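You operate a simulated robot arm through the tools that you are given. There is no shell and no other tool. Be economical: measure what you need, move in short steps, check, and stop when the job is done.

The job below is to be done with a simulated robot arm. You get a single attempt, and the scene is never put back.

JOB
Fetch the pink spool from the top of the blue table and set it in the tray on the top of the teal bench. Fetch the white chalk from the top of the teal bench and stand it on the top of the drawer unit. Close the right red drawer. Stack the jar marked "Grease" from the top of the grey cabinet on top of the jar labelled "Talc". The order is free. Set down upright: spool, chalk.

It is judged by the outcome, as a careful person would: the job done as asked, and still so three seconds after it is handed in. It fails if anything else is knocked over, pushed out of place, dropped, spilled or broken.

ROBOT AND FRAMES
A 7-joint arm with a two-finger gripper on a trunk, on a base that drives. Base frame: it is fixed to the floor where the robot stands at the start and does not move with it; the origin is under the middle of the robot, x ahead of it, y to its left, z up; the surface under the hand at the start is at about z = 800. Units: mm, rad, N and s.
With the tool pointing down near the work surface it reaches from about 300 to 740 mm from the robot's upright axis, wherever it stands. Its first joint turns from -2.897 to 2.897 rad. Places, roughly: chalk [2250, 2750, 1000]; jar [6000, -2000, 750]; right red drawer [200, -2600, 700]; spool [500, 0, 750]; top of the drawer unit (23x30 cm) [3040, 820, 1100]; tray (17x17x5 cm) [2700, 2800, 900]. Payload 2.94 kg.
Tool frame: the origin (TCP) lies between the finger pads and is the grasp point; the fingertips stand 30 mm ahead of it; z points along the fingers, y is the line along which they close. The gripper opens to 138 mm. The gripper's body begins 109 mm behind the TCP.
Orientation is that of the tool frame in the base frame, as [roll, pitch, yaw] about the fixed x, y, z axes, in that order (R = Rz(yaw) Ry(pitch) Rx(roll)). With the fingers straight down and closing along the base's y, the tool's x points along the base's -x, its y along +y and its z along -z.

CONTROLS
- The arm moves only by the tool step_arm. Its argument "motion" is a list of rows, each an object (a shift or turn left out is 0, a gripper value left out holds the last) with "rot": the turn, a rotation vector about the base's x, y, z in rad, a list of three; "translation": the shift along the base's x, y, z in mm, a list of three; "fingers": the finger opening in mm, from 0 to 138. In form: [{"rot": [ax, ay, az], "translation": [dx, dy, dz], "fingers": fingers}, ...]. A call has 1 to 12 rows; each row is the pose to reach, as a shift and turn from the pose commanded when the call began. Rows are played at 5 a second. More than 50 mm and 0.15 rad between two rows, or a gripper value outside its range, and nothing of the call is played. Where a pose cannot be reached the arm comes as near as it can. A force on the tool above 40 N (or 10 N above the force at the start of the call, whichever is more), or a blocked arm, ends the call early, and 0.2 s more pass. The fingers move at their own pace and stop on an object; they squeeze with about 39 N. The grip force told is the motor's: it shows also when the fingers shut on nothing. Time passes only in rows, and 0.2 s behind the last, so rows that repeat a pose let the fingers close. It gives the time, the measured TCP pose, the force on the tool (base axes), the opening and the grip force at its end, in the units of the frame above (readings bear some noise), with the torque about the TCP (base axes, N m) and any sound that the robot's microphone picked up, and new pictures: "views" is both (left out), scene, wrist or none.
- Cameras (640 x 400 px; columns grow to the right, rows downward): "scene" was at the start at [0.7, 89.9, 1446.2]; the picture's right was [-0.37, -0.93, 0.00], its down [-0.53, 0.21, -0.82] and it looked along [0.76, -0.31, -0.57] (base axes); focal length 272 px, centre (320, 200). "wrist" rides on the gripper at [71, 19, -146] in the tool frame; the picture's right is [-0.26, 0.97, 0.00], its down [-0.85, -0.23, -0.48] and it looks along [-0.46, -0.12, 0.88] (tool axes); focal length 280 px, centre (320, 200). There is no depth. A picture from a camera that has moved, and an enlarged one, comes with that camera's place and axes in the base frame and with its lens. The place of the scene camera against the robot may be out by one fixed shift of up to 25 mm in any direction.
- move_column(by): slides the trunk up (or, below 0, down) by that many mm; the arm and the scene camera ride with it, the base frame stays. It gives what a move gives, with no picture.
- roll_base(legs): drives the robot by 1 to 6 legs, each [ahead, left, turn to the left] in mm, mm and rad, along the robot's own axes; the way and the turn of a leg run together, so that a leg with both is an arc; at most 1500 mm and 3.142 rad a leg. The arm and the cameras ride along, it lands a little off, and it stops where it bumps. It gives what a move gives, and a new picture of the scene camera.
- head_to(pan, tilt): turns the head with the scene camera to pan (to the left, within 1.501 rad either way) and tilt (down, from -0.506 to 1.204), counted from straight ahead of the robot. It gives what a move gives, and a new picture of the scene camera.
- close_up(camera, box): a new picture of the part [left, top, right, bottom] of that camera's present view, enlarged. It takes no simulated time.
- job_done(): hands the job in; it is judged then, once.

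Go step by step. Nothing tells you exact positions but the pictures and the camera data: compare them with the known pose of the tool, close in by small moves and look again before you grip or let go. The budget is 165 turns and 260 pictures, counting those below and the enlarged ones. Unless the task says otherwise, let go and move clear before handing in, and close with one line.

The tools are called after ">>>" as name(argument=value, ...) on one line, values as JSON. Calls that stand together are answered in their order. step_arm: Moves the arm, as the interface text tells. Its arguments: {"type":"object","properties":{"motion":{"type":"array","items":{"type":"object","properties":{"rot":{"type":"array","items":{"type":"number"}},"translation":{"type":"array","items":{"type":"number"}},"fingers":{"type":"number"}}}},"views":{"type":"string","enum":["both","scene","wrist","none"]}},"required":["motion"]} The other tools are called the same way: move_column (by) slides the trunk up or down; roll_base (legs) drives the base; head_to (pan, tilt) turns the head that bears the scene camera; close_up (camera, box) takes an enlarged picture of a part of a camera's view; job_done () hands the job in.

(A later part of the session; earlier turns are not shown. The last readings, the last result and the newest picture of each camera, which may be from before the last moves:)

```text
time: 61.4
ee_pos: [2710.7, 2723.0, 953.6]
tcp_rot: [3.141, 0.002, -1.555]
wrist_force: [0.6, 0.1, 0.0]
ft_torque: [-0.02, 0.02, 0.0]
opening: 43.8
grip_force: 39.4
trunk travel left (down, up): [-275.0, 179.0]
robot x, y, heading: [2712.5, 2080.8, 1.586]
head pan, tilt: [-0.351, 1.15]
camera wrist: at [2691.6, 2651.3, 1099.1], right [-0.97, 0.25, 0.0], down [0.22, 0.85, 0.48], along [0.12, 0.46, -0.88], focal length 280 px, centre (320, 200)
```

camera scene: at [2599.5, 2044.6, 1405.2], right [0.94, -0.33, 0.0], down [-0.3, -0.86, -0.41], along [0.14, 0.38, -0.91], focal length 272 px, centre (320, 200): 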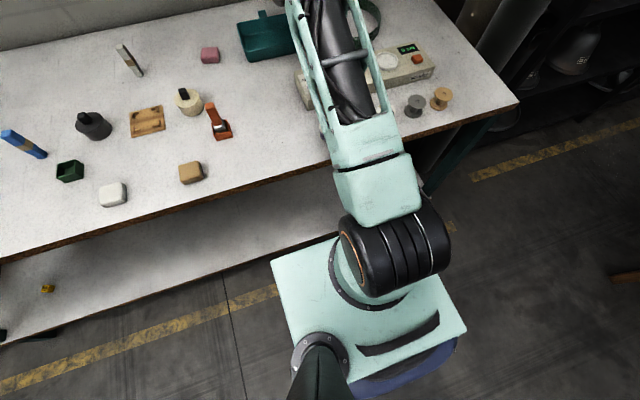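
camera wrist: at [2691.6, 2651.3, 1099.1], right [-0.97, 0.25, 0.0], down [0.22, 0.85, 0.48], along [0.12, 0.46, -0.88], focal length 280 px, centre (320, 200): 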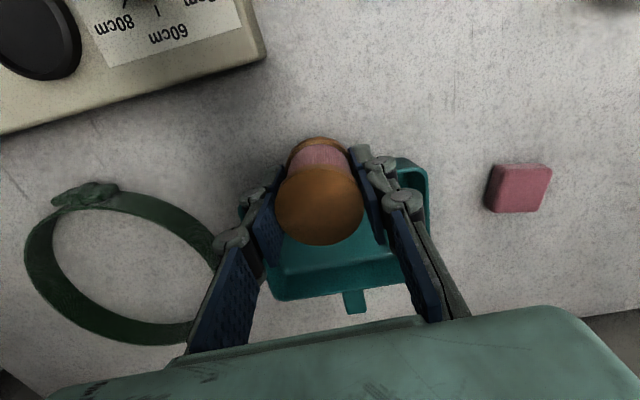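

The tray's back rim is at y ≈ 2892, so its middle is about (2713, 2826). I'll extend forward at this height.

>>> step_arm(motion=[{"translation": [0, 30, 0]}, {"translation": [0, 60, -5]}, {"translation": [0, 80, -10]}, {"translation": [0, 92, -15]}], views="wrist")

```text
time: 62.4
ee_pos: [2710.6, 2804.9, 943.3]
tcp_rot: [3.141, 0.0, -1.557]
wrist_force: [0.3, 0.0, -0.1]
ft_torque: [0.09, 0.07, 0.02]
opening: 43.6
grip_force: 38.5
out of reach, approached as far as the arm can: row 4
trunk travel left (down, up): [-275.0, 179.0]
robot x, y, heading: [2716.4, 2081.3, 1.584]
head pan, tilt: [-0.351, 1.15]
camera wrist: at [2691.8, 2733.4, 1087.8], right [-0.97, 0.25, 0.0], down [0.22, 0.85, 0.48], along [0.12, 0.46, -0.88], focal length 280 px, centre (320, 200)
```

wrist: 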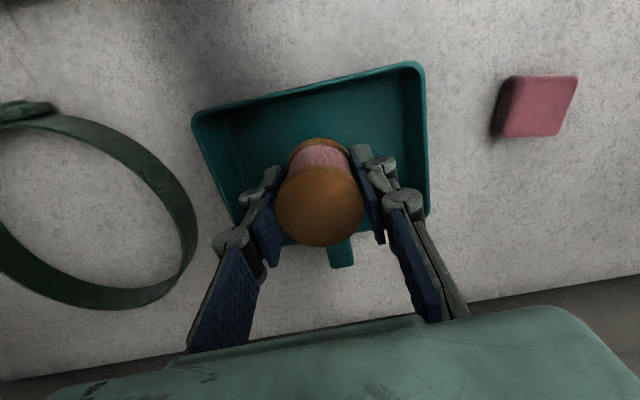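

The spool is over the tray's interior. I'll descend to z ≈ 872, watching the force.

>>> step_arm(motion=[{"translation": [0, 3, -25]}, {"translation": [0, 5, -45]}, {"translation": [0, 6, -60]}, {"translation": [0, 6, -72]}], views="both")

```text
time: 63.4
ee_pos: [2708.7, 2816.2, 875.5]
tcp_rot: [-3.14, 0.005, -1.559]
wrist_force: [0.6, -3.4, 21.1]
ft_torque: [-0.26, -0.06, -0.04]
opening: 43.5
grip_force: 38.8
out of reach, approached as far as the arm can: row 4
trunk travel left (down, up): [-275.0, 179.0]
robot x, y, heading: [2714.9, 2079.9, 1.579]
head pan, tilt: [-0.351, 1.15]
camera scene: at [2599.7, 2040.8, 1405.7], right [0.94, -0.33, 0.0], down [-0.3, -0.86, -0.41], along [0.14, 0.39, -0.91], focal length 272 px, centre (320, 200)
camera wrist: at [2691.3, 2743.5, 1020.9], right [-0.97, 0.25, 0.0], down [0.22, 0.85, 0.48], along [0.12, 0.47, -0.88], focal length 280 px, centre (320, 200)
```

scene: 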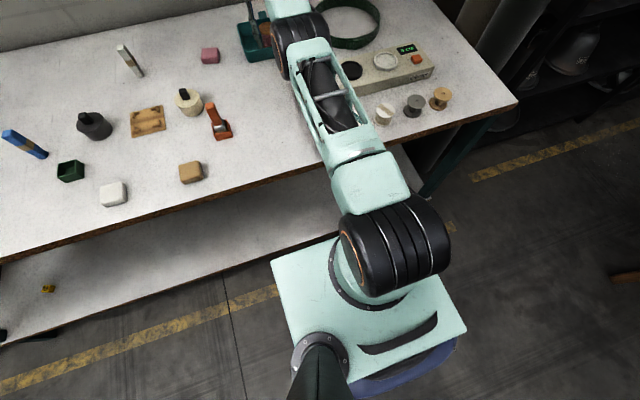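
wrist: 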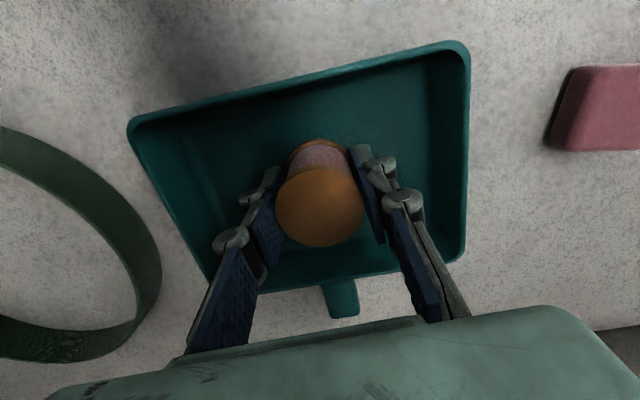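

The 21 N upward force shows the spool has met the tray floor (about z = 843). I'll ease off slightly, open and rise.

>>> step_arm(motion=[{"translation": [0, 0, 2]}, {"translation": [0, 0, 2], "fingers": 60}, {"translation": [0, 0, 2], "fingers": 76}, {"translation": [0, 0, 2]}], views="wrist")

```text
time: 64.4
ee_pos: [2709.7, 2815.2, 870.7]
tcp_rot: [-3.142, -0.003, -1.557]
wrist_force: [-0.5, -1.5, 6.0]
ft_torque: [-0.05, 0.01, 0.02]
opening: 76.9
grip_force: 2.8
trunk travel left (down, up): [-275.0, 179.0]
robot x, y, heading: [2717.1, 2080.9, 1.588]
head pan, tilt: [-0.351, 1.15]
camera wrist: at [2691.1, 2744.9, 1016.5], right [-0.97, 0.25, 0.0], down [0.22, 0.85, 0.47], along [0.12, 0.46, -0.88], focal length 280 px, centre (320, 200)
```

wrist: 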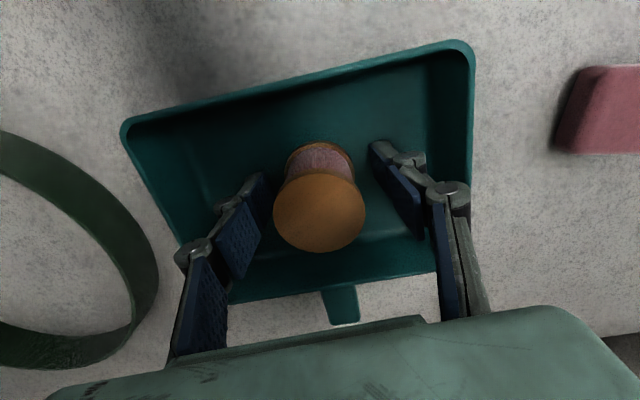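

The spool stands free in the tray. I'll lift straight up.

>>> step_arm(motion=[{"translation": [0, 0, 15]}, {"translation": [0, 0, 40]}, {"translation": [0, -10, 80]}, {"translation": [0, -40, 110]}, {"translation": [0, -80, 135]}, {"translation": [0, -120, 150]}], views="both")

>>> close_up(camera="wrist", box=[200, 150, 440, 300])

```text
time: 65.8
ee_pos: [2710.8, 2696.1, 1021.7]
tcp_rot: [-3.141, 0.003, -1.557]
wrist_force: [-1.0, 0.6, 0.2]
ft_torque: [0.0, 0.04, 0.0]
opening: 75.8
grip_force: 0.1
out of reach, approached as far as the arm can: row 2
trunk travel left (down, up): [-275.0, 179.0]
robot x, y, heading: [2711.8, 2078.3, 1.583]
head pan, tilt: [-0.351, 1.15]
camera scene: at [2599.6, 2043.3, 1405.2], right [0.94, -0.33, 0.0], down [-0.3, -0.86, -0.41], along [0.14, 0.39, -0.91], focal length 272 px, centre (320, 200)
camera wrist: at [2692.6, 2624.5, 1167.7], right [-0.97, 0.25, 0.0], down [0.22, 0.85, 0.48], along [0.12, 0.46, -0.88], focal length 280 px, centre (320, 200)
```

scene: 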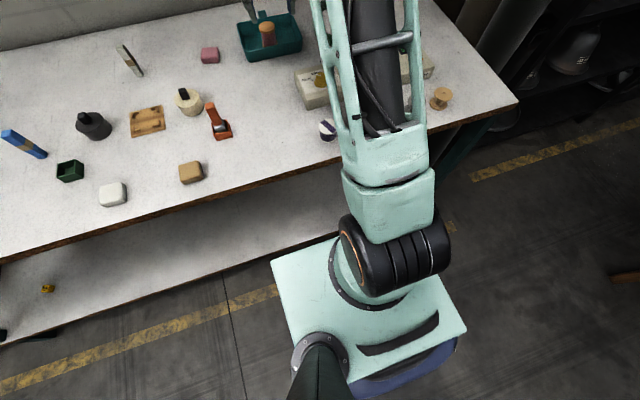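
wrist: 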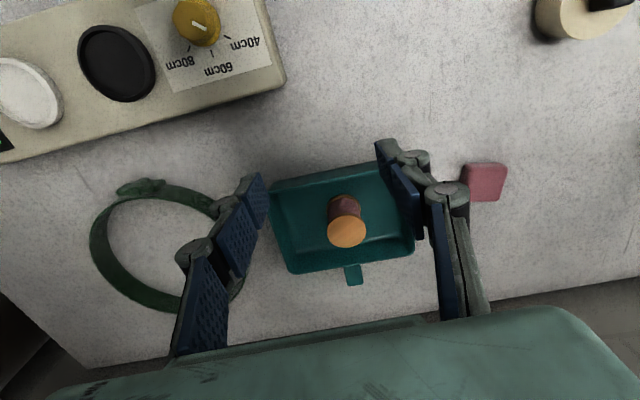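

```text
2.67 times, centred on (320, 225) of wrist
camera zoom: at [2692.6, 2624.5, 1167.7], right [-0.97, 0.25, 0.0], down [0.22, 0.85, 0.48], along [0.12, 0.46, -0.88], focal length 748 px, centre (320, 133)
```

zoom: 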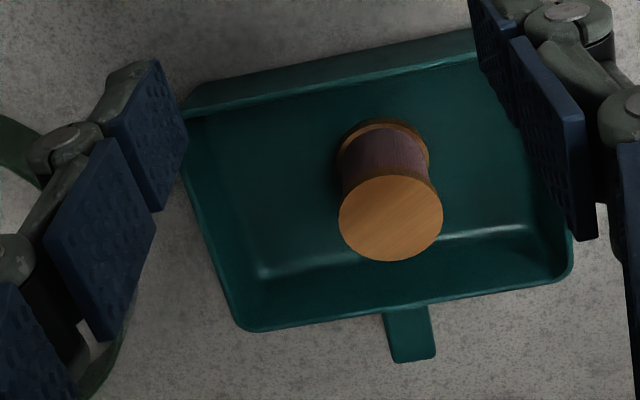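

The spool stands upright in the tray. Next the chalk at about (2328, 2825) on the bench (top z ≈ 840): I'll pull the arm back, drive left along the bench and raise the trunk a little for reach.

>>> step_arm(motion=[{"translation": [0, -40, 20]}, {"translation": [0, -80, 40]}, {"translation": [0, -120, 60]}], views="none")

>>> roll_base(legs=[[8, 385, 0]])

>>> move_column(by=90)

>>> step_arm(motion=[{"translation": [0, 0, -40], "fingers": 60}, {"translation": [0, 40, -60]}, {"translation": [0, 80, -80]}], views="both")

```text
time: 66.6
ee_pos: [2709.9, 2576.3, 1078.9]
tcp_rot: [3.141, 0.001, -1.556]
wrist_force: [0.5, -0.2, 0.5]
ft_torque: [-0.01, -0.01, -0.03]
opening: 76.3
grip_force: 0.1
trunk travel left (down, up): [-275.0, 179.0]
robot x, y, heading: [2714.2, 2087.0, 1.584]
head pan, tilt: [-0.351, 1.15]
```

```text
time: 70.6
ee_pos: [2322.4, 2578.6, 1079.4]
tcp_rot: [-3.14, 0.0, -1.552]
wrist_force: [0.0, 0.1, 0.1]
ft_torque: [0.0, 0.01, -0.02]
opening: 76.2
grip_force: 0.1
trunk travel left (down, up): [-275.0, 179.0]
robot x, y, heading: [2327.8, 2080.3, 1.588]
head pan, tilt: [-0.351, 1.15]
camera scene: at [2215.5, 2045.2, 1405.2], right [0.95, -0.33, 0.0], down [-0.3, -0.86, -0.41], along [0.13, 0.39, -0.91], focal length 272 px, centre (320, 200)
```

scene: 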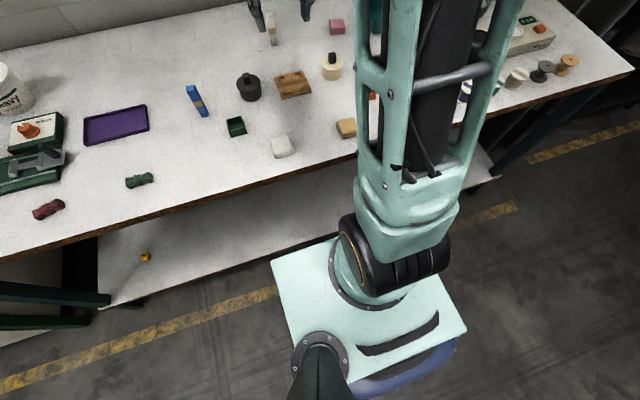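

```text
time: 71.8
ee_pos: [2323.0, 2578.4, 1168.8]
tcp_rot: [-3.14, -0.003, -1.55]
wrist_force: [-0.2, 0.3, 0.1]
ft_torque: [-0.01, 0.0, 0.03]
opening: 76.4
grip_force: 0.0
trunk travel left (down, up): [-365.0, 89.0]
robot x, y, heading: [2329.5, 2084.4, 1.591]
head pan, tilt: [-0.351, 1.15]
```

```text
time: 72.6
ee_pos: [2324.0, 2658.3, 1088.7]
tcp_rot: [-3.142, -0.002, -1.553]
wrist_force: [0.3, 0.5, 0.0]
ft_torque: [-0.02, 0.0, 0.01]
opening: 60.0
grip_force: 0.1
trunk travel left (down, up): [-365.0, 89.0]
robot x, y, heading: [2328.7, 2083.3, 1.585]
head pan, tilt: [-0.351, 1.15]
camera scene: at [2215.5, 2046.1, 1495.3], right [0.95, -0.33, 0.0], down [-0.3, -0.86, -0.41], along [0.13, 0.39, -0.91], focal length 272 px, centre (320, 200)
camera wrist: at [2306.0, 2586.8, 1234.0], right [-0.97, 0.24, 0.0], down [0.21, 0.85, 0.47], along [0.12, 0.46, -0.88], focal length 280 px, centre (320, 200)
```

scene: 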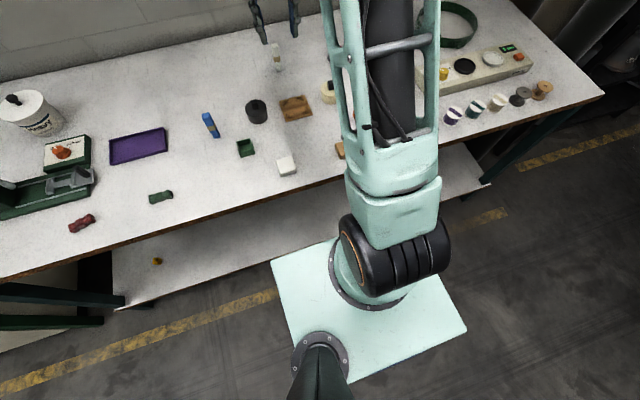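
wrist: 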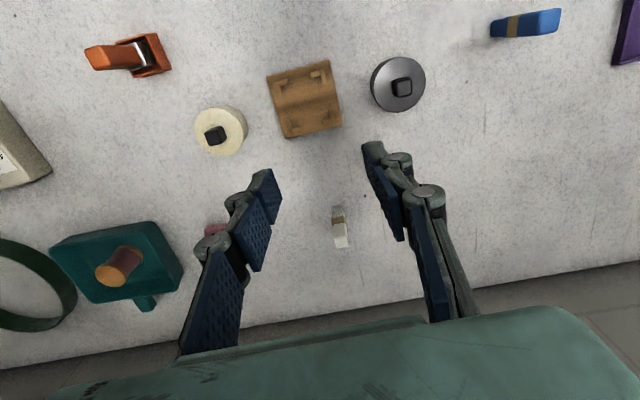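

>>> close_up(camera="wrist", box=[280, 180, 400, 255])

```text
5.33 times, centred on (340, 218) of wrist
camera zoom: at [2306.0, 2586.8, 1234.0], right [-0.97, 0.24, 0.0], down [0.21, 0.85, 0.47], along [0.12, 0.46, -0.88], focal length 1495 px, centre (213, 107)
```

zoom: 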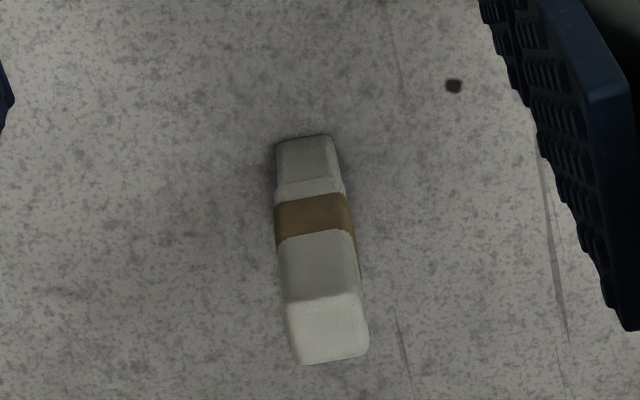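

The chalk stands at about (2335, 2822), about 20 mm square, 80 mm tall. I'll go above it with the fingers open and check the reach.

>>> step_arm(motion=[{"translation": [3, 30, -30], "rot": [0, 0, -0.03]}, {"translation": [6, 60, -60], "rot": [0, 0, -0.06]}, {"translation": [9, 90, -90], "rot": [0, 0, -0.08]}, {"translation": [11, 120, -110], "rot": [0, 0, -0.08]}, {"translation": [11, 145, -120], "rot": [0, 0, -0.08]}, {"translation": [11, 164, -122], "rot": [0, 0, -0.08]}], views="wrist")

```text
time: 74.0
ee_pos: [2331.5, 2819.1, 965.1]
tcp_rot: [-3.141, -0.004, -1.633]
wrist_force: [-0.1, 0.0, -0.3]
ft_torque: [0.06, 0.02, 0.03]
opening: 60.0
grip_force: 0.2
out of reach, approached as far as the arm can: row 6
trunk travel left (down, up): [-365.0, 89.0]
robot x, y, heading: [2333.4, 2084.2, 1.591]
head pan, tilt: [-0.351, 1.15]
camera wrist: at [2310.0, 2749.0, 1111.7], right [-0.95, 0.32, 0.0], down [0.28, 0.83, 0.47], along [0.15, 0.45, -0.88], focal length 280 px, centre (320, 200)
```

wrist: 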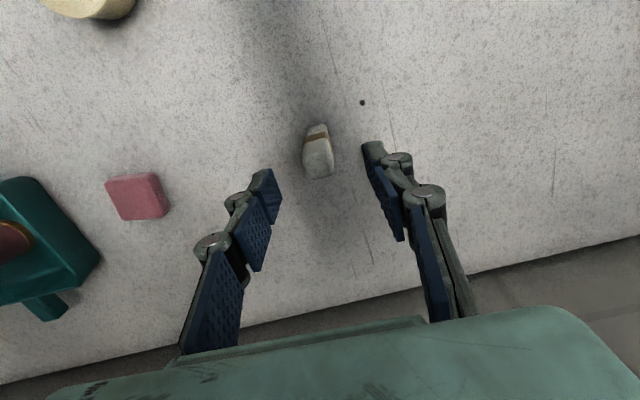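

The chalk is centred under the hand. I'll descend to z ≈ 888 and grip, then lift a little.

>>> step_arm(motion=[{"translation": [3, 0, -35]}, {"translation": [3, 0, -60]}, {"translation": [3, 0, -76]}, {"translation": [3, 0, -76], "fingers": 0}, {"translation": [3, 0, -76]}, {"translation": [3, 0, -76]}, {"translation": [3, 0, -76]}, {"translation": [3, 0, -76]}], views="wrist")

>>> step_arm(motion=[{"translation": [0, 0, 3]}, {"translation": [0, 0, 8]}, {"translation": [0, 0, 15]}, {"translation": [0, 0, 25]}, {"translation": [0, -2, 40]}, {"translation": [0, -5, 55]}, {"translation": [0, -15, 75]}, {"translation": [0, -30, 95]}, {"translation": [0, -50, 115]}, {"translation": [0, -70, 135]}, {"translation": [0, -95, 155]}, {"translation": [0, -120, 175]}], views="wrist")

```text
time: 75.8
ee_pos: [2336.2, 2818.9, 889.4]
tcp_rot: [-3.141, 0.0, -1.632]
wrist_force: [0.2, -0.9, 0.6]
ft_torque: [0.01, -0.03, 0.04]
opening: 18.6
grip_force: 38.8
trunk travel left (down, up): [-365.0, 89.0]
robot x, y, heading: [2332.8, 2082.6, 1.594]
head pan, tilt: [-0.351, 1.15]
camera wrist: at [2313.7, 2748.5, 1035.4], right [-0.95, 0.32, 0.0], down [0.28, 0.83, 0.48], along [0.15, 0.45, -0.88], focal length 280 px, centre (320, 200)
```

wrist: 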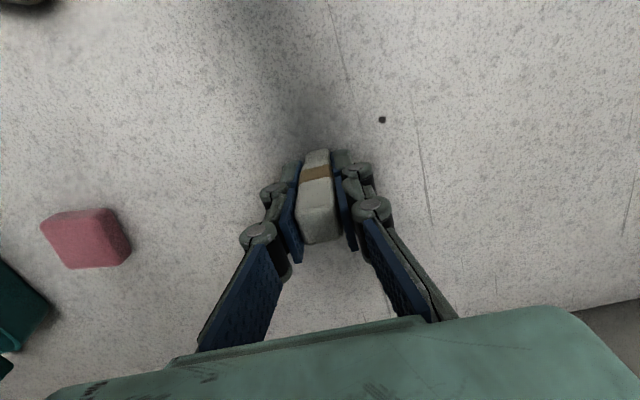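

```text
time: 78.4
ee_pos: [2336.6, 2697.0, 1064.9]
tcp_rot: [-3.141, 0.0, -1.632]
wrist_force: [-0.3, 0.4, 0.5]
ft_torque: [0.0, 0.01, 0.02]
opening: 18.5
grip_force: 39.3
trunk travel left (down, up): [-365.0, 89.0]
robot x, y, heading: [2331.0, 2083.2, 1.589]
head pan, tilt: [-0.351, 1.15]
camera wrist: at [2313.7, 2628.2, 1210.9], right [-0.95, 0.32, 0.0], down [0.28, 0.83, 0.48], along [0.15, 0.45, -0.88], focal length 280 px, centre (320, 200)
```

wrist: 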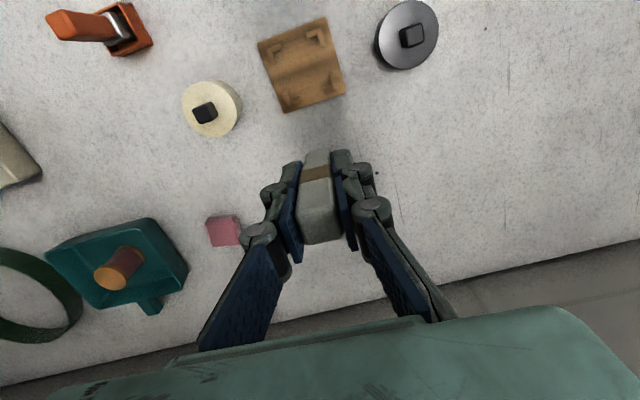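

Chalk held; its foot is about 49 mm below the tool point. I'll pull in, back off from the bench and turn toward the far table with the drawer unit.

>>> head_to(pan=-0.35, tilt=0.5)

>>> step_arm(motion=[{"translation": [0, -25, 25]}, {"translation": [0, -50, 50]}, {"translation": [0, -75, 75]}, {"translation": [0, -100, 100]}, {"translation": [0, -125, 120]}, {"translation": [0, -150, 140]}, {"translation": [0, -180, 160]}, {"translation": [0, -210, 175]}, {"translation": [0, -240, 183]}, {"translation": [0, -252, 183]}], views="wrist")

>>> roll_base(legs=[[-633, 90, 0], [0, 0, -1.4]])

```text
time: 79.5
ee_pos: [2336.5, 2699.0, 1064.9]
tcp_rot: [-3.14, 0.001, -1.632]
wrist_force: [-0.6, 0.2, -0.4]
ft_torque: [-0.01, 0.01, -0.01]
opening: 18.5
grip_force: 38.8
trunk travel left (down, up): [-365.0, 89.0]
robot x, y, heading: [2335.9, 2084.4, 1.583]
head pan, tilt: [-0.351, 0.499]
camera scene: at [2225.8, 2074.9, 1546.0], right [0.95, -0.33, 0.0], down [-0.16, -0.45, -0.88], along [0.29, 0.83, -0.48], focal length 272 px, centre (320, 200)
```

scene: 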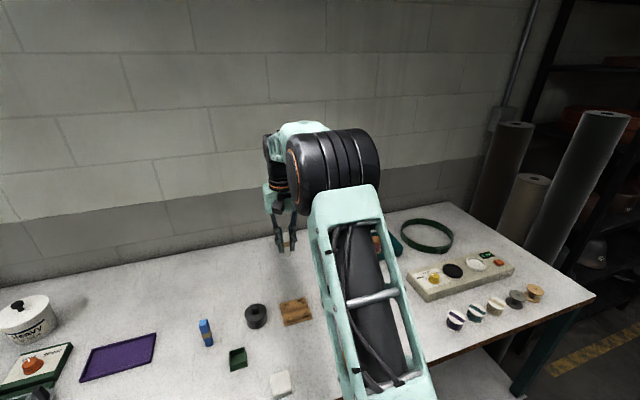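

```text
time: 81.7
ee_pos: [2334.1, 2445.5, 1247.5]
tcp_rot: [-3.141, -0.003, -1.632]
wrist_force: [-0.2, 0.6, 0.2]
ft_torque: [0.01, 0.01, -0.01]
opening: 18.6
grip_force: 38.8
trunk travel left (down, up): [-365.0, 89.0]
robot x, y, heading: [2327.7, 2083.0, 1.59]
head pan, tilt: [-0.351, 0.499]
camera wrist: at [2310.5, 2376.5, 1394.0], right [-0.95, 0.32, 0.0], down [0.28, 0.83, 0.47], along [0.15, 0.45, -0.88], focal length 280 px, centre (320, 200)
```

wrist: 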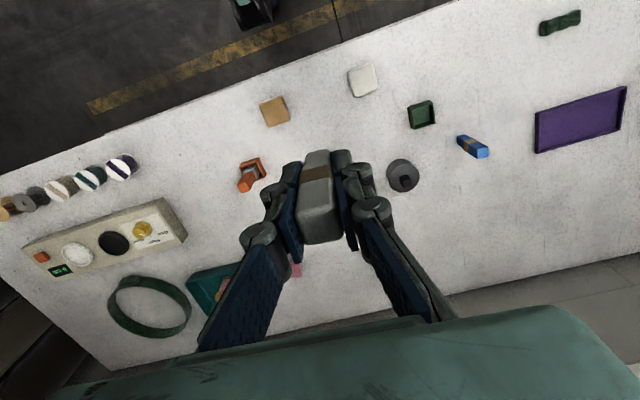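

```text
time: 88.6
ee_pos: [2614.6, 1520.1, 1248.5]
tcp_rot: [-3.14, -0.001, -3.027]
wrist_force: [-0.3, 0.4, -0.8]
ft_torque: [0.01, -0.01, -0.01]
opening: 18.7
grip_force: 38.9
trunk travel left (down, up): [-365.0, 89.0]
robot x, y, heading: [2256.5, 1460.7, 0.188]
head pan, tilt: [-0.351, 0.499]
camera scene: at [2241.1, 1548.8, 1546.4], right [-0.17, -0.99, 0.0], down [-0.47, 0.08, -0.88], along [0.87, -0.15, -0.48], focal length 272 px, centre (320, 200)
```

scene: 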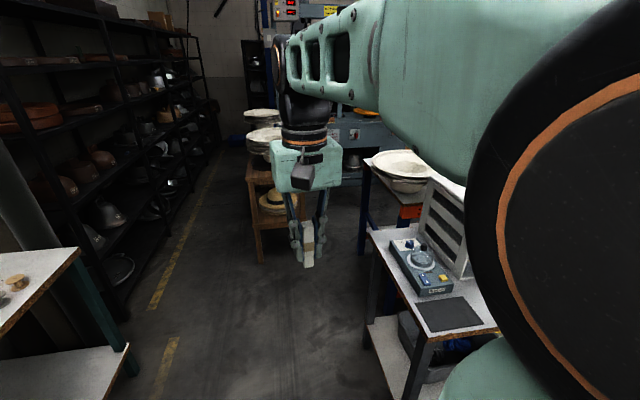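

The drawer unit shows at the right, partly hidden by the arm. I'll pan the head right to see it.

>>> head_to(pan=-1.3, tilt=0.5)

>>> roll_base(legs=[[0, -300, 0.55]])

```text
time: 89.9
ee_pos: [2614.4, 1519.8, 1247.0]
tcp_rot: [-3.141, -0.002, -3.027]
wrist_force: [0.2, -0.1, 0.3]
ft_torque: [0.01, -0.05, -0.03]
opening: 18.4
grip_force: 39.0
trunk travel left (down, up): [-365.0, 89.0]
robot x, y, heading: [2257.5, 1460.3, 0.196]
head pan, tilt: [-1.3, 0.499]
camera scene: at [2192.2, 1482.7, 1546.0], right [-0.89, -0.45, 0.0], down [-0.22, 0.43, -0.88], along [0.39, -0.78, -0.48], focal length 272 px, centre (320, 200)
```

scene: 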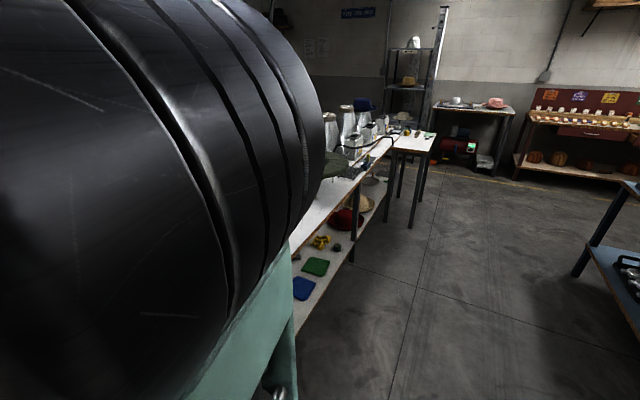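

```text
time: 93.1
ee_pos: [2664.8, 1432.9, 1248.5]
tcp_rot: [-3.141, -0.003, -2.464]
wrist_force: [-0.2, 0.4, -0.1]
ft_torque: [0.04, 0.05, 0.03]
opening: 18.4
grip_force: 38.7
trunk travel left (down, up): [-365.0, 89.0]
robot x, y, heading: [2399.1, 1191.5, 0.755]
head pan, tilt: [-1.3, 0.499]
camera scene: at [2321.0, 1175.5, 1546.1], right [-0.52, -0.86, 0.0], down [-0.41, 0.25, -0.88], along [0.75, -0.45, -0.48], focal length 272 px, centre (320, 200)
```

scene: 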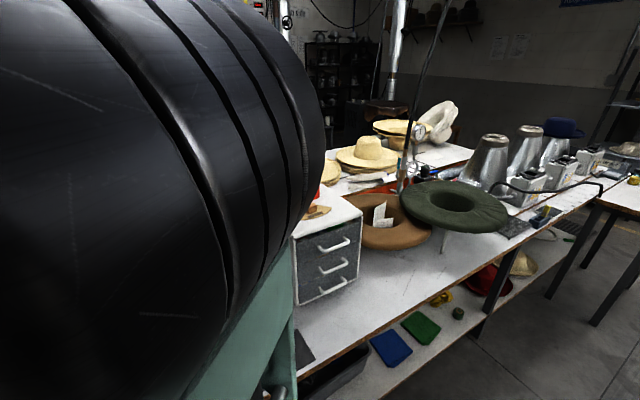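

The drawer unit stands near the table's front, with its top at about z ≈ 1130 and centre around (2990, 805). The base is close to the table's corner, so I'll back off and square up facing it.

>>> roll_base(legs=[[-170, 23, 0], [0, 0, -0.755], [60, -262, 0]])

>>> head_to(pan=-0.35, tilt=0.5)

```text
time: 99.1
ee_pos: [2678.2, 821.2, 1248.8]
tcp_rot: [-3.141, -0.001, 3.07]
wrist_force: [1.0, -0.2, -0.5]
ft_torque: [0.01, 0.01, 0.01]
opening: 18.6
grip_force: 39.0
trunk travel left (down, up): [-365.0, 89.0]
robot x, y, heading: [2316.7, 829.7, 0.01]
head pan, tilt: [-1.3, 0.499]
camera scene: at [2258.3, 862.7, 1546.1], right [-0.96, -0.28, 0.0], down [-0.13, 0.46, -0.88], along [0.24, -0.84, -0.48], focal length 272 px, centre (320, 200)
```

scene: 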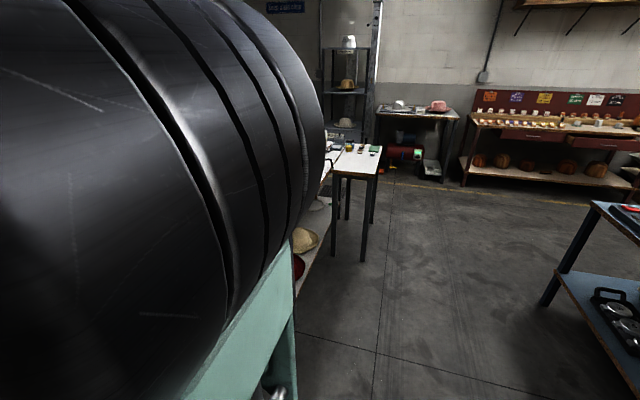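

```text
time: 100.3
ee_pos: [2678.2, 821.6, 1248.2]
tcp_rot: [3.141, -0.001, 3.071]
wrist_force: [-0.1, 0.0, -0.5]
ft_torque: [0.01, 0.02, 0.03]
opening: 18.8
grip_force: 39.4
trunk travel left (down, up): [-365.0, 89.0]
robot x, y, heading: [2314.7, 829.9, 0.008]
head pan, tilt: [-0.351, 0.499]
camera scene: at [2318.6, 918.9, 1546.1], right [-0.35, -0.94, 0.0], down [-0.45, 0.17, -0.88], along [0.82, -0.3, -0.48], focal length 272 px, centre (320, 200)
```

scene: 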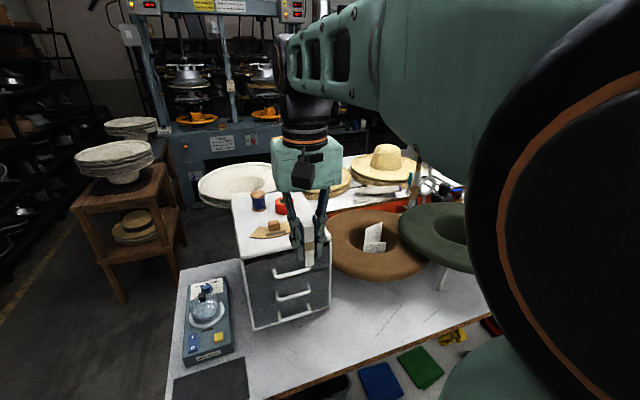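

The unit's top bears a blue bobbin, something orange and a brown piece, so I need a free spot. I'll raise the trunk and look from above with the wrist camera.

>>> move_column(by=88)

>>> step_arm(motion=[{"translation": [40, 0, 0]}, {"translation": [80, 0, 0]}], views="both")

>>> close_up(camera="scene", box=[160, 150, 400, 300])

```text
time: 101.5
ee_pos: [2678.6, 819.9, 1336.6]
tcp_rot: [3.142, -0.003, 3.069]
wrist_force: [-0.5, 0.0, -0.2]
ft_torque: [0.01, 0.0, -0.02]
opening: 19.1
grip_force: 38.7
trunk travel left (down, up): [-453.0, 1.0]
robot x, y, heading: [2316.4, 829.2, 0.007]
head pan, tilt: [-0.351, 0.499]
```

```text
time: 102.2
ee_pos: [2758.5, 819.6, 1338.2]
tcp_rot: [-3.141, -0.002, 3.069]
wrist_force: [0.5, -0.1, 0.1]
ft_torque: [0.03, 0.04, 0.0]
opening: 18.5
grip_force: 39.1
trunk travel left (down, up): [-453.0, 1.0]
robot x, y, heading: [2319.3, 828.8, 0.009]
head pan, tilt: [-0.351, 0.499]
camera scene: at [2320.1, 919.8, 1634.0], right [-0.34, -0.94, 0.0], down [-0.45, 0.16, -0.88], along [0.83, -0.29, -0.48], focal length 272 px, centre (320, 200)
camera wrist: at [2689.7, 844.3, 1484.3], right [0.33, 0.94, 0.0], down [0.83, -0.29, 0.47], along [0.45, -0.16, -0.88], focal length 280 px, centre (320, 200)
```

scene: 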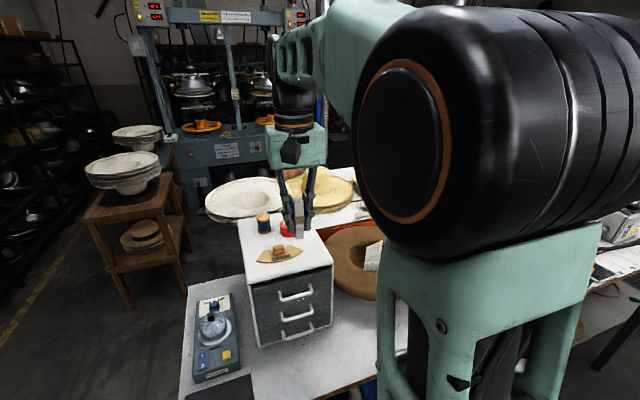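
wrist: 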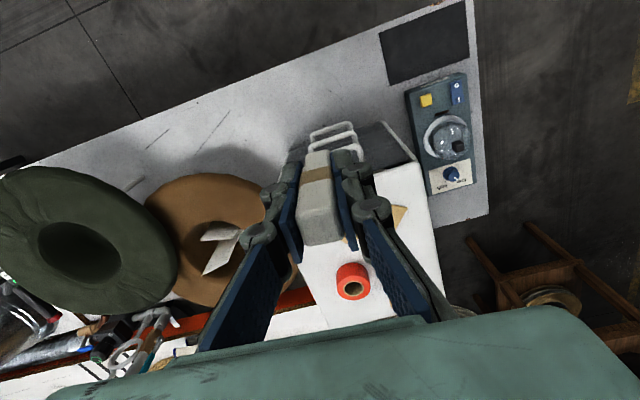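

```text
2.67 times, centred on (280, 225) of scene
camera zoom: at [2320.1, 919.8, 1634.0], right [-0.34, -0.94, 0.0], down [-0.45, 0.16, -0.88], along [0.83, -0.29, -0.48], focal length 724 px, centre (427, 133)
```

zoom: 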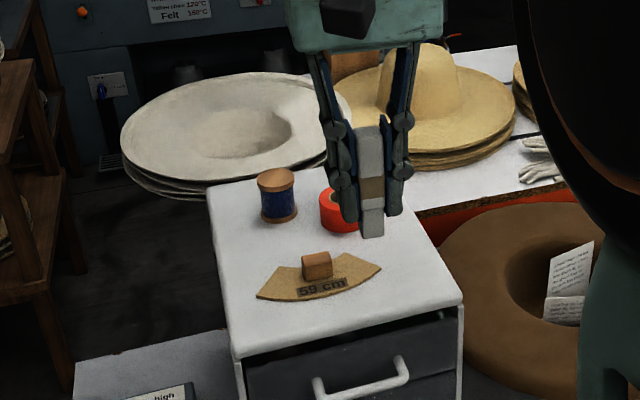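

The top carries a fan-shaped gauge with a block, a blue bobbin and a red tape; the front-right corner is free, around (2935, 722). I'll move the hand left to see that corner with the wrist camera.

>>> step_arm(motion=[{"translation": [0, 40, 0]}, {"translation": [10, 85, 0]}, {"translation": [20, 130, 0]}, {"translation": [30, 170, 0]}, {"translation": [40, 200, 0]}], views="wrist")

>>> close_up(camera="wrist", box=[80, 130, 320, 280])

```text
time: 103.3
ee_pos: [2797.7, 1024.4, 1338.6]
tcp_rot: [-3.141, -0.002, 3.07]
wrist_force: [-0.1, 0.5, -0.1]
ft_torque: [-0.01, 0.02, 0.02]
opening: 18.6
grip_force: 38.8
trunk travel left (down, up): [-453.0, 1.0]
robot x, y, heading: [2313.4, 826.6, 0.009]
head pan, tilt: [-0.351, 0.499]
camera wrist: at [2728.9, 1047.9, 1483.8], right [0.33, 0.94, 0.0], down [0.83, -0.29, 0.47], along [0.45, -0.16, -0.88], focal length 280 px, centre (320, 200)
```

wrist: 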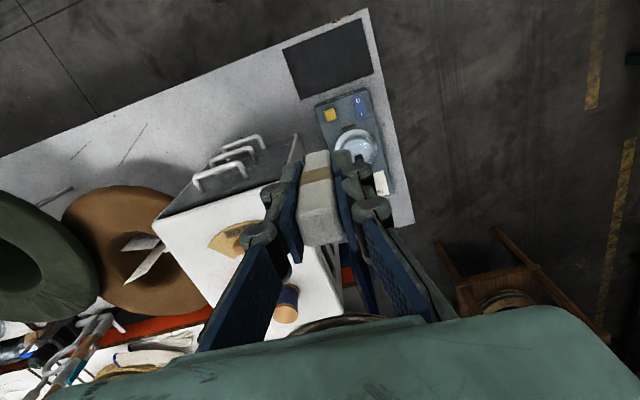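

```text
2.67 times, centred on (200, 205) of wrist
camera zoom: at [2728.9, 1047.9, 1483.8], right [0.33, 0.94, 0.0], down [0.83, -0.29, 0.47], along [0.45, -0.16, -0.88], focal length 748 px, centre (640, 187)
```

zoom: 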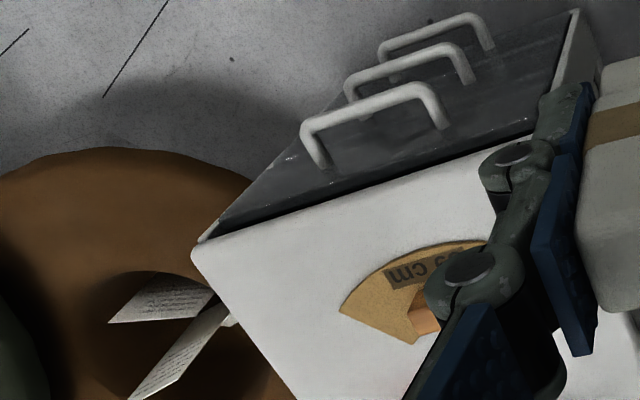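

The top is at about z = 1094, its front-right corner at (2880, 702), and the gauge's tip at (2950, 765). I'll put the chalk at (2922, 728), first hovering above.

>>> step_arm(motion=[{"translation": [15, -40, 0]}, {"translation": [30, -80, 0]}, {"translation": [45, -120, 0]}, {"translation": [60, -160, 0]}, {"translation": [75, -200, 0]}, {"translation": [95, -240, -20]}, {"translation": [110, -275, -50]}, {"translation": [124, -296, -90]}, {"translation": [124, -296, -130]}], views="both")

>>> close_up(camera="scene", box=[200, 180, 360, 280])

```text
time: 105.3
ee_pos: [2921.9, 726.3, 1208.1]
tcp_rot: [-3.141, 0.0, 3.071]
wrist_force: [0.3, -0.2, -0.7]
ft_torque: [0.0, 0.0, -0.02]
opening: 18.6
grip_force: 38.9
trunk travel left (down, up): [-453.0, 1.0]
robot x, y, heading: [2313.0, 827.5, 0.003]
head pan, tilt: [-0.351, 0.499]
camera scene: at [2319.1, 919.9, 1634.1], right [-0.34, -0.94, 0.0], down [-0.45, 0.16, -0.88], along [0.83, -0.29, -0.48], focal length 272 px, centre (320, 200)
camera wrist: at [2853.1, 750.0, 1353.5], right [0.33, 0.94, 0.0], down [0.83, -0.29, 0.48], along [0.45, -0.16, -0.88], focal length 280 px, centre (320, 200)
```

scene: 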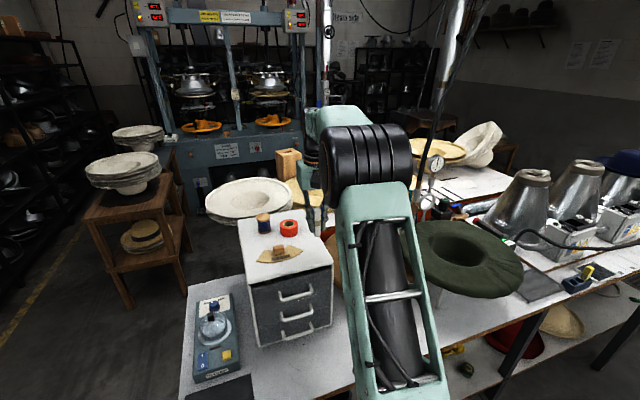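
wrist: 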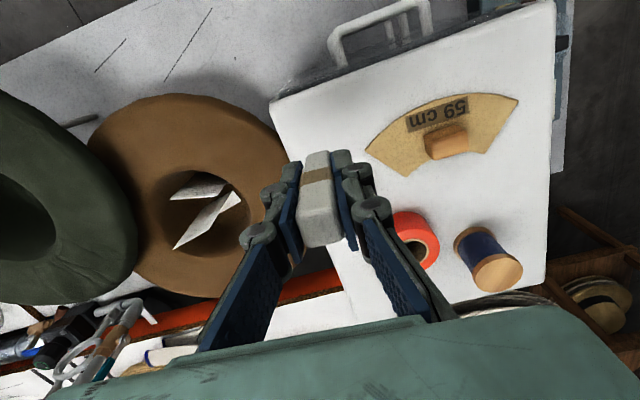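

```text
4.00 times, centred on (280, 230) of scene
camera zoom: at [2319.1, 919.9, 1634.1], right [-0.34, -0.94, 0.0], down [-0.45, 0.16, -0.88], along [0.83, -0.29, -0.48], focal length 1087 px, centre (480, 80)
```

zoom: 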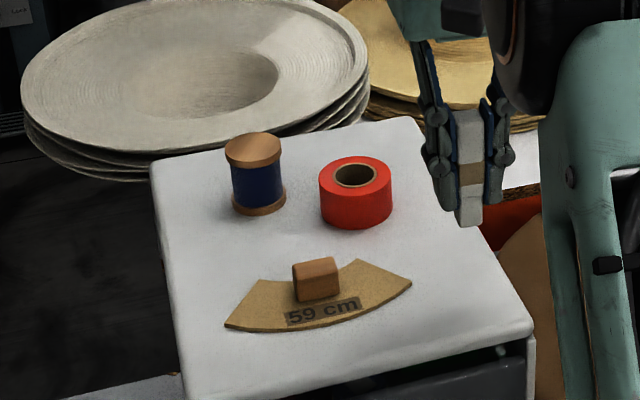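

The corner and gap check out: right edge y ≈ 695, gauge tip y ≈ 763, chalk at y ≈ 727. I'll lower the chalk to near contact.

>>> step_arm(motion=[{"translation": [0, 1, -25]}, {"translation": [0, 2, -45]}, {"translation": [0, 2, -53]}, {"translation": [0, 2, -57]}], views="wrist")

```text
time: 106.3
ee_pos: [2922.6, 727.8, 1150.0]
tcp_rot: [3.141, -0.001, 3.07]
wrist_force: [0.4, 0.4, -0.2]
ft_torque: [0.0, -0.03, 0.01]
opening: 18.5
grip_force: 38.9
trunk travel left (down, up): [-453.0, 1.0]
robot x, y, heading: [2319.6, 829.1, 0.009]
head pan, tilt: [-0.351, 0.499]
camera wrist: at [2854.1, 751.1, 1296.2], right [0.33, 0.94, 0.0], down [0.83, -0.29, 0.48], along [0.45, -0.16, -0.88], focal length 280 px, centre (320, 200)
```

wrist: 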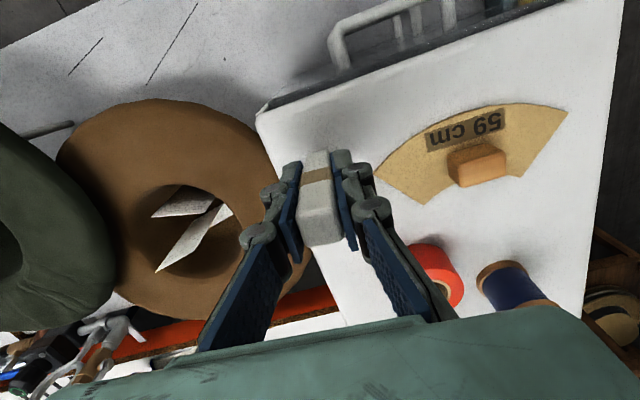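

>>> step_arm(motion=[{"translation": [0, 0, -2]}, {"translation": [0, 0, -4]}, {"translation": [0, 0, -6]}, {"translation": [0, 0, -8]}], views="none")

```text
time: 107.3
ee_pos: [2922.5, 726.4, 1140.9]
tcp_rot: [-3.14, 0.0, 3.07]
wrist_force: [0.1, -0.4, 0.0]
ft_torque: [-0.03, 0.01, -0.02]
opening: 18.7
grip_force: 38.7
trunk travel left (down, up): [-453.0, 1.0]
robot x, y, heading: [2315.8, 830.5, 0.007]
head pan, tilt: [-0.351, 0.499]
```

No contact yet at 1141; I'll keep lowering in 2 mm steps, watching the force.

>>> step_arm(motion=[{"translation": [0, 0, -2]}, {"translation": [0, 0, -4]}, {"translation": [0, 0, -5]}], views="wrist")

>>> step_arm(motion=[{"translation": [0, 0, -2]}, {"translation": [0, 0, -4]}], views="none")

```text
time: 108.2
ee_pos: [2921.9, 726.2, 1138.2]
tcp_rot: [-3.141, 0.002, 3.071]
wrist_force: [2.0, -0.9, 9.6]
ft_torque: [-0.04, -0.06, -0.01]
opening: 18.6
grip_force: 39.2
trunk travel left (down, up): [-453.0, 1.0]
robot x, y, heading: [2314.7, 830.3, 0.012]
head pan, tilt: [-0.351, 0.499]
camera wrist: at [2852.8, 750.7, 1284.2], right [0.33, 0.94, 0.0], down [0.83, -0.29, 0.48], along [0.45, -0.16, -0.88], focal length 280 px, centre (320, 200)
```

wrist: 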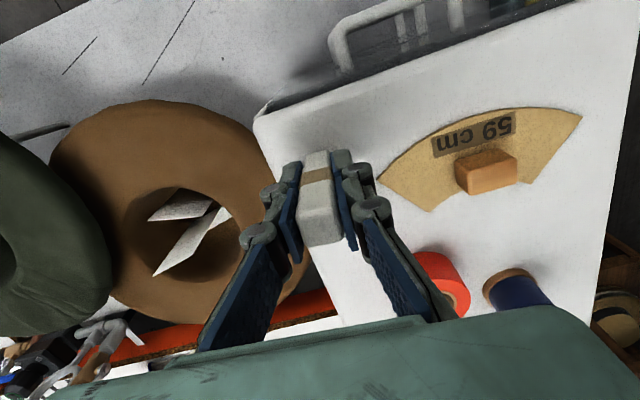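

```text
time: 108.8
ee_pos: [2922.1, 726.2, 1139.5]
tcp_rot: [-3.14, 0.011, 3.071]
wrist_force: [5.6, -1.8, 34.1]
ft_torque: [-0.07, -0.18, -0.02]
opening: 19.0
grip_force: 38.6
trunk travel left (down, up): [-453.0, 1.0]
robot x, y, heading: [2319.2, 829.0, 0.006]
head pan, tilt: [-0.351, 0.499]
```

Contact is firm (the foot is on the top). I'll ease off, open moderately and rise.

>>> step_arm(motion=[{"translation": [0, 0, 3]}, {"translation": [0, 0, 4], "fingers": 26}, {"translation": [0, 0, 4], "fingers": 40}, {"translation": [0, 0, 4]}, {"translation": [0, 0, 15]}, {"translation": [0, 0, 40]}, {"translation": [0, 0, 75]}, {"translation": [0, 0, 115]}], views="both")

>>> close_up(camera="wrist", box=[240, 80, 480, 230])

```text
time: 110.5
ee_pos: [2923.1, 727.6, 1248.5]
tcp_rot: [-3.141, -0.001, 3.069]
wrist_force: [0.0, 0.4, 0.7]
ft_torque: [-0.01, 0.05, -0.03]
opening: 40.0
grip_force: 0.1
trunk travel left (down, up): [-453.0, 1.0]
robot x, y, heading: [2316.0, 834.3, 0.004]
head pan, tilt: [-0.351, 0.499]
camera scene: at [2318.6, 919.9, 1634.0], right [-0.34, -0.94, 0.0], down [-0.45, 0.16, -0.88], along [0.83, -0.29, -0.48], focal length 272 px, centre (320, 200)
camera wrist: at [2853.6, 751.2, 1394.7], right [0.33, 0.94, 0.0], down [0.83, -0.29, 0.47], along [0.45, -0.16, -0.88], focal length 280 px, centre (320, 200)
```

scene: 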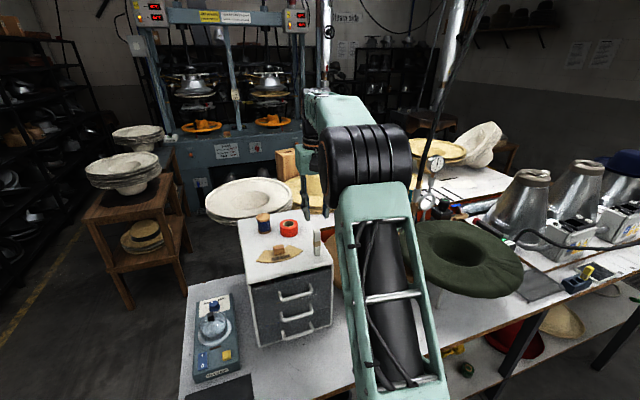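
wrist: 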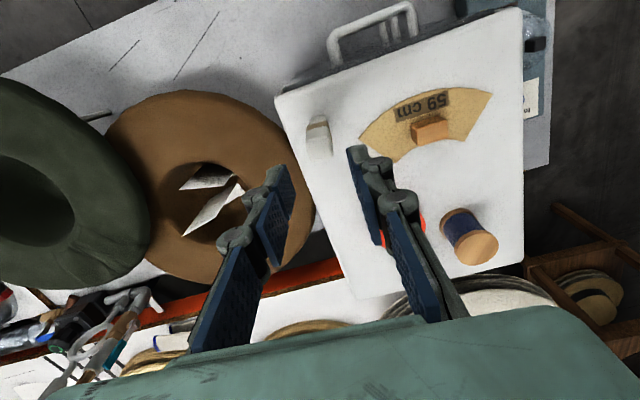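

```text
2.67 times, centred on (360, 155) of wrist
camera zoom: at [2853.6, 751.2, 1394.7], right [0.33, 0.94, 0.0], down [0.83, -0.29, 0.47], along [0.45, -0.16, -0.88], focal length 748 px, centre (213, 320)
```

zoom: 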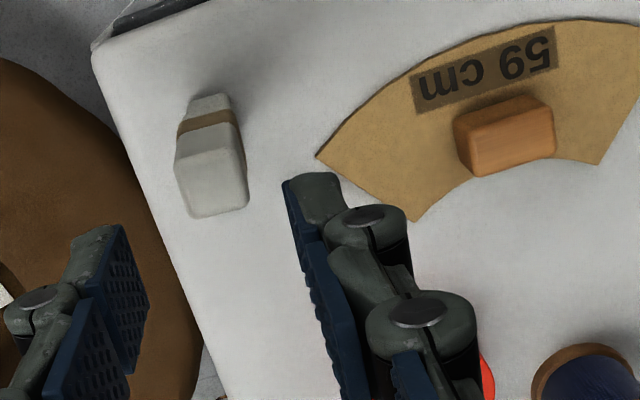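

The chalk stands free and upright on the drawer unit. Next I'll retract, lower the trunk, back off and head down the aisle between the tables to look for the grey cabinet.

>>> step_arm(motion=[{"translation": [-20, 0, 40]}, {"translation": [-60, 10, 60]}, {"translation": [-100, 25, 80]}, {"translation": [-140, 45, 88]}, {"translation": [-180, 65, 88]}, {"translation": [-215, 85, 88]}, {"translation": [-245, 100, 88]}], views="none")

>>> roll_base(legs=[[-420, 0, 0], [0, 0, -1.57]])

>>> move_column(by=-150)

```text
time: 112.2
ee_pos: [2676.4, 828.4, 1335.3]
tcp_rot: [3.141, -0.005, 3.068]
wrist_force: [-0.2, 0.3, 0.2]
ft_torque: [-0.03, 0.02, -0.01]
opening: 40.2
grip_force: 0.1
trunk travel left (down, up): [-453.0, 1.0]
robot x, y, heading: [2313.4, 828.7, 0.007]
head pan, tilt: [-0.351, 0.499]
```

```text
time: 118.5
ee_pos: [1910.0, 463.5, 1337.8]
tcp_rot: [3.14, -0.001, 1.55]
wrist_force: [0.9, 0.8, -0.5]
ft_torque: [-0.03, 0.01, 0.01]
opening: 39.9
grip_force: 0.0
trunk travel left (down, up): [-453.0, 1.0]
robot x, y, heading: [1891.4, 823.7, -1.512]
head pan, tilt: [-0.351, 0.499]
camera scene: at [1992.2, 814.2, 1634.8], right [-0.95, 0.32, 0.0], down [0.15, 0.45, -0.88], along [-0.28, -0.84, -0.47], focal length 272 px, centre (320, 200)
```

scene: 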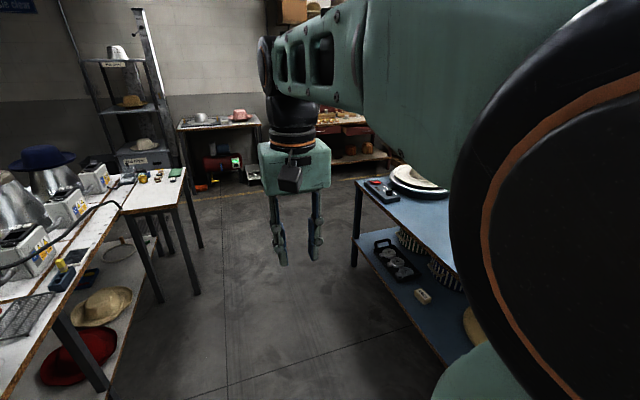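

```text
time: 120.2
ee_pos: [1909.7, 463.9, 1187.2]
tcp_rot: [-3.14, -0.003, 1.549]
wrist_force: [0.0, -0.1, 0.6]
ft_torque: [0.02, -0.01, 0.02]
opening: 40.1
grip_force: 0.0
trunk travel left (down, up): [-303.0, 151.0]
robot x, y, heading: [1892.5, 826.6, -1.521]
head pan, tilt: [-0.351, 0.499]
```

The aisle between the tables is clear. I'll drive down it and turn left to look east.

>>> roll_base(legs=[[1334, -112, 0], [1300, -112, 0], [0, 0, 1.6]])

```text
time: 136.9
ee_pos: [2155.4, -1779.0, 1186.6]
tcp_rot: [3.14, 0.0, 3.122]
wrist_force: [0.0, -0.1, 0.0]
ft_torque: [-0.01, 0.01, -0.03]
opening: 40.2
grip_force: 0.1
trunk travel left (down, up): [-303.0, 151.0]
robot x, y, heading: [1794.1, -1797.3, 0.06]
head pan, tilt: [-0.351, 0.499]
camera scene: at [1791.5, -1708.6, 1484.8], right [-0.32, -0.95, 0.0], down [-0.45, 0.15, -0.88], along [0.84, -0.28, -0.47], focal length 272 px, centre (320, 200)
```

scene: 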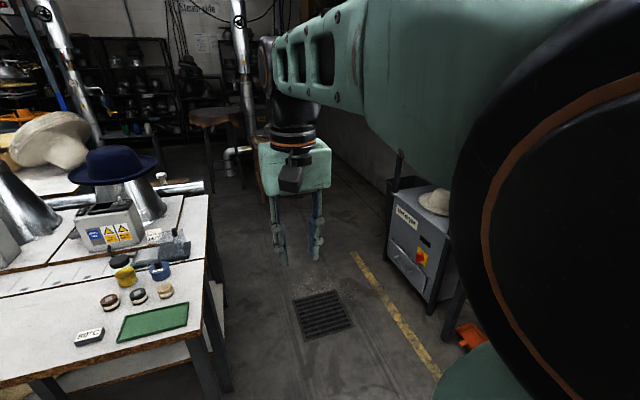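

The passage east lies between the small table (y > -1490) and the grey machine (y < -2780). I'll drive along its middle.

>>> roll_base(legs=[[1400, -420, 0]])

```text
time: 144.1
ee_pos: [3565.1, -2096.5, 1186.4]
tcp_rot: [-3.14, 0.0, 3.141]
wrist_force: [0.6, -0.8, 0.7]
ft_torque: [-0.03, -0.03, 0.03]
opening: 39.8
grip_force: 0.1
trunk travel left (down, up): [-303.0, 151.0]
robot x, y, heading: [3206.0, -2124.4, 0.079]
head pan, tilt: [-0.351, 0.499]
camera scene: at [3199.9, -2033.2, 1484.8], right [-0.3, -0.95, 0.0], down [-0.45, 0.14, -0.88], along [0.84, -0.26, -0.47], focal length 272 px, centre (320, 200)
```

scene: 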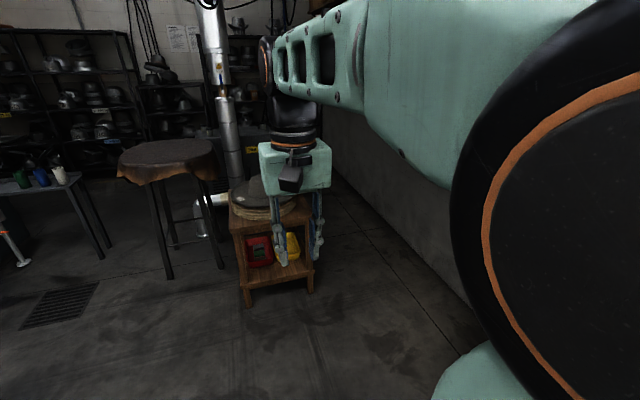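

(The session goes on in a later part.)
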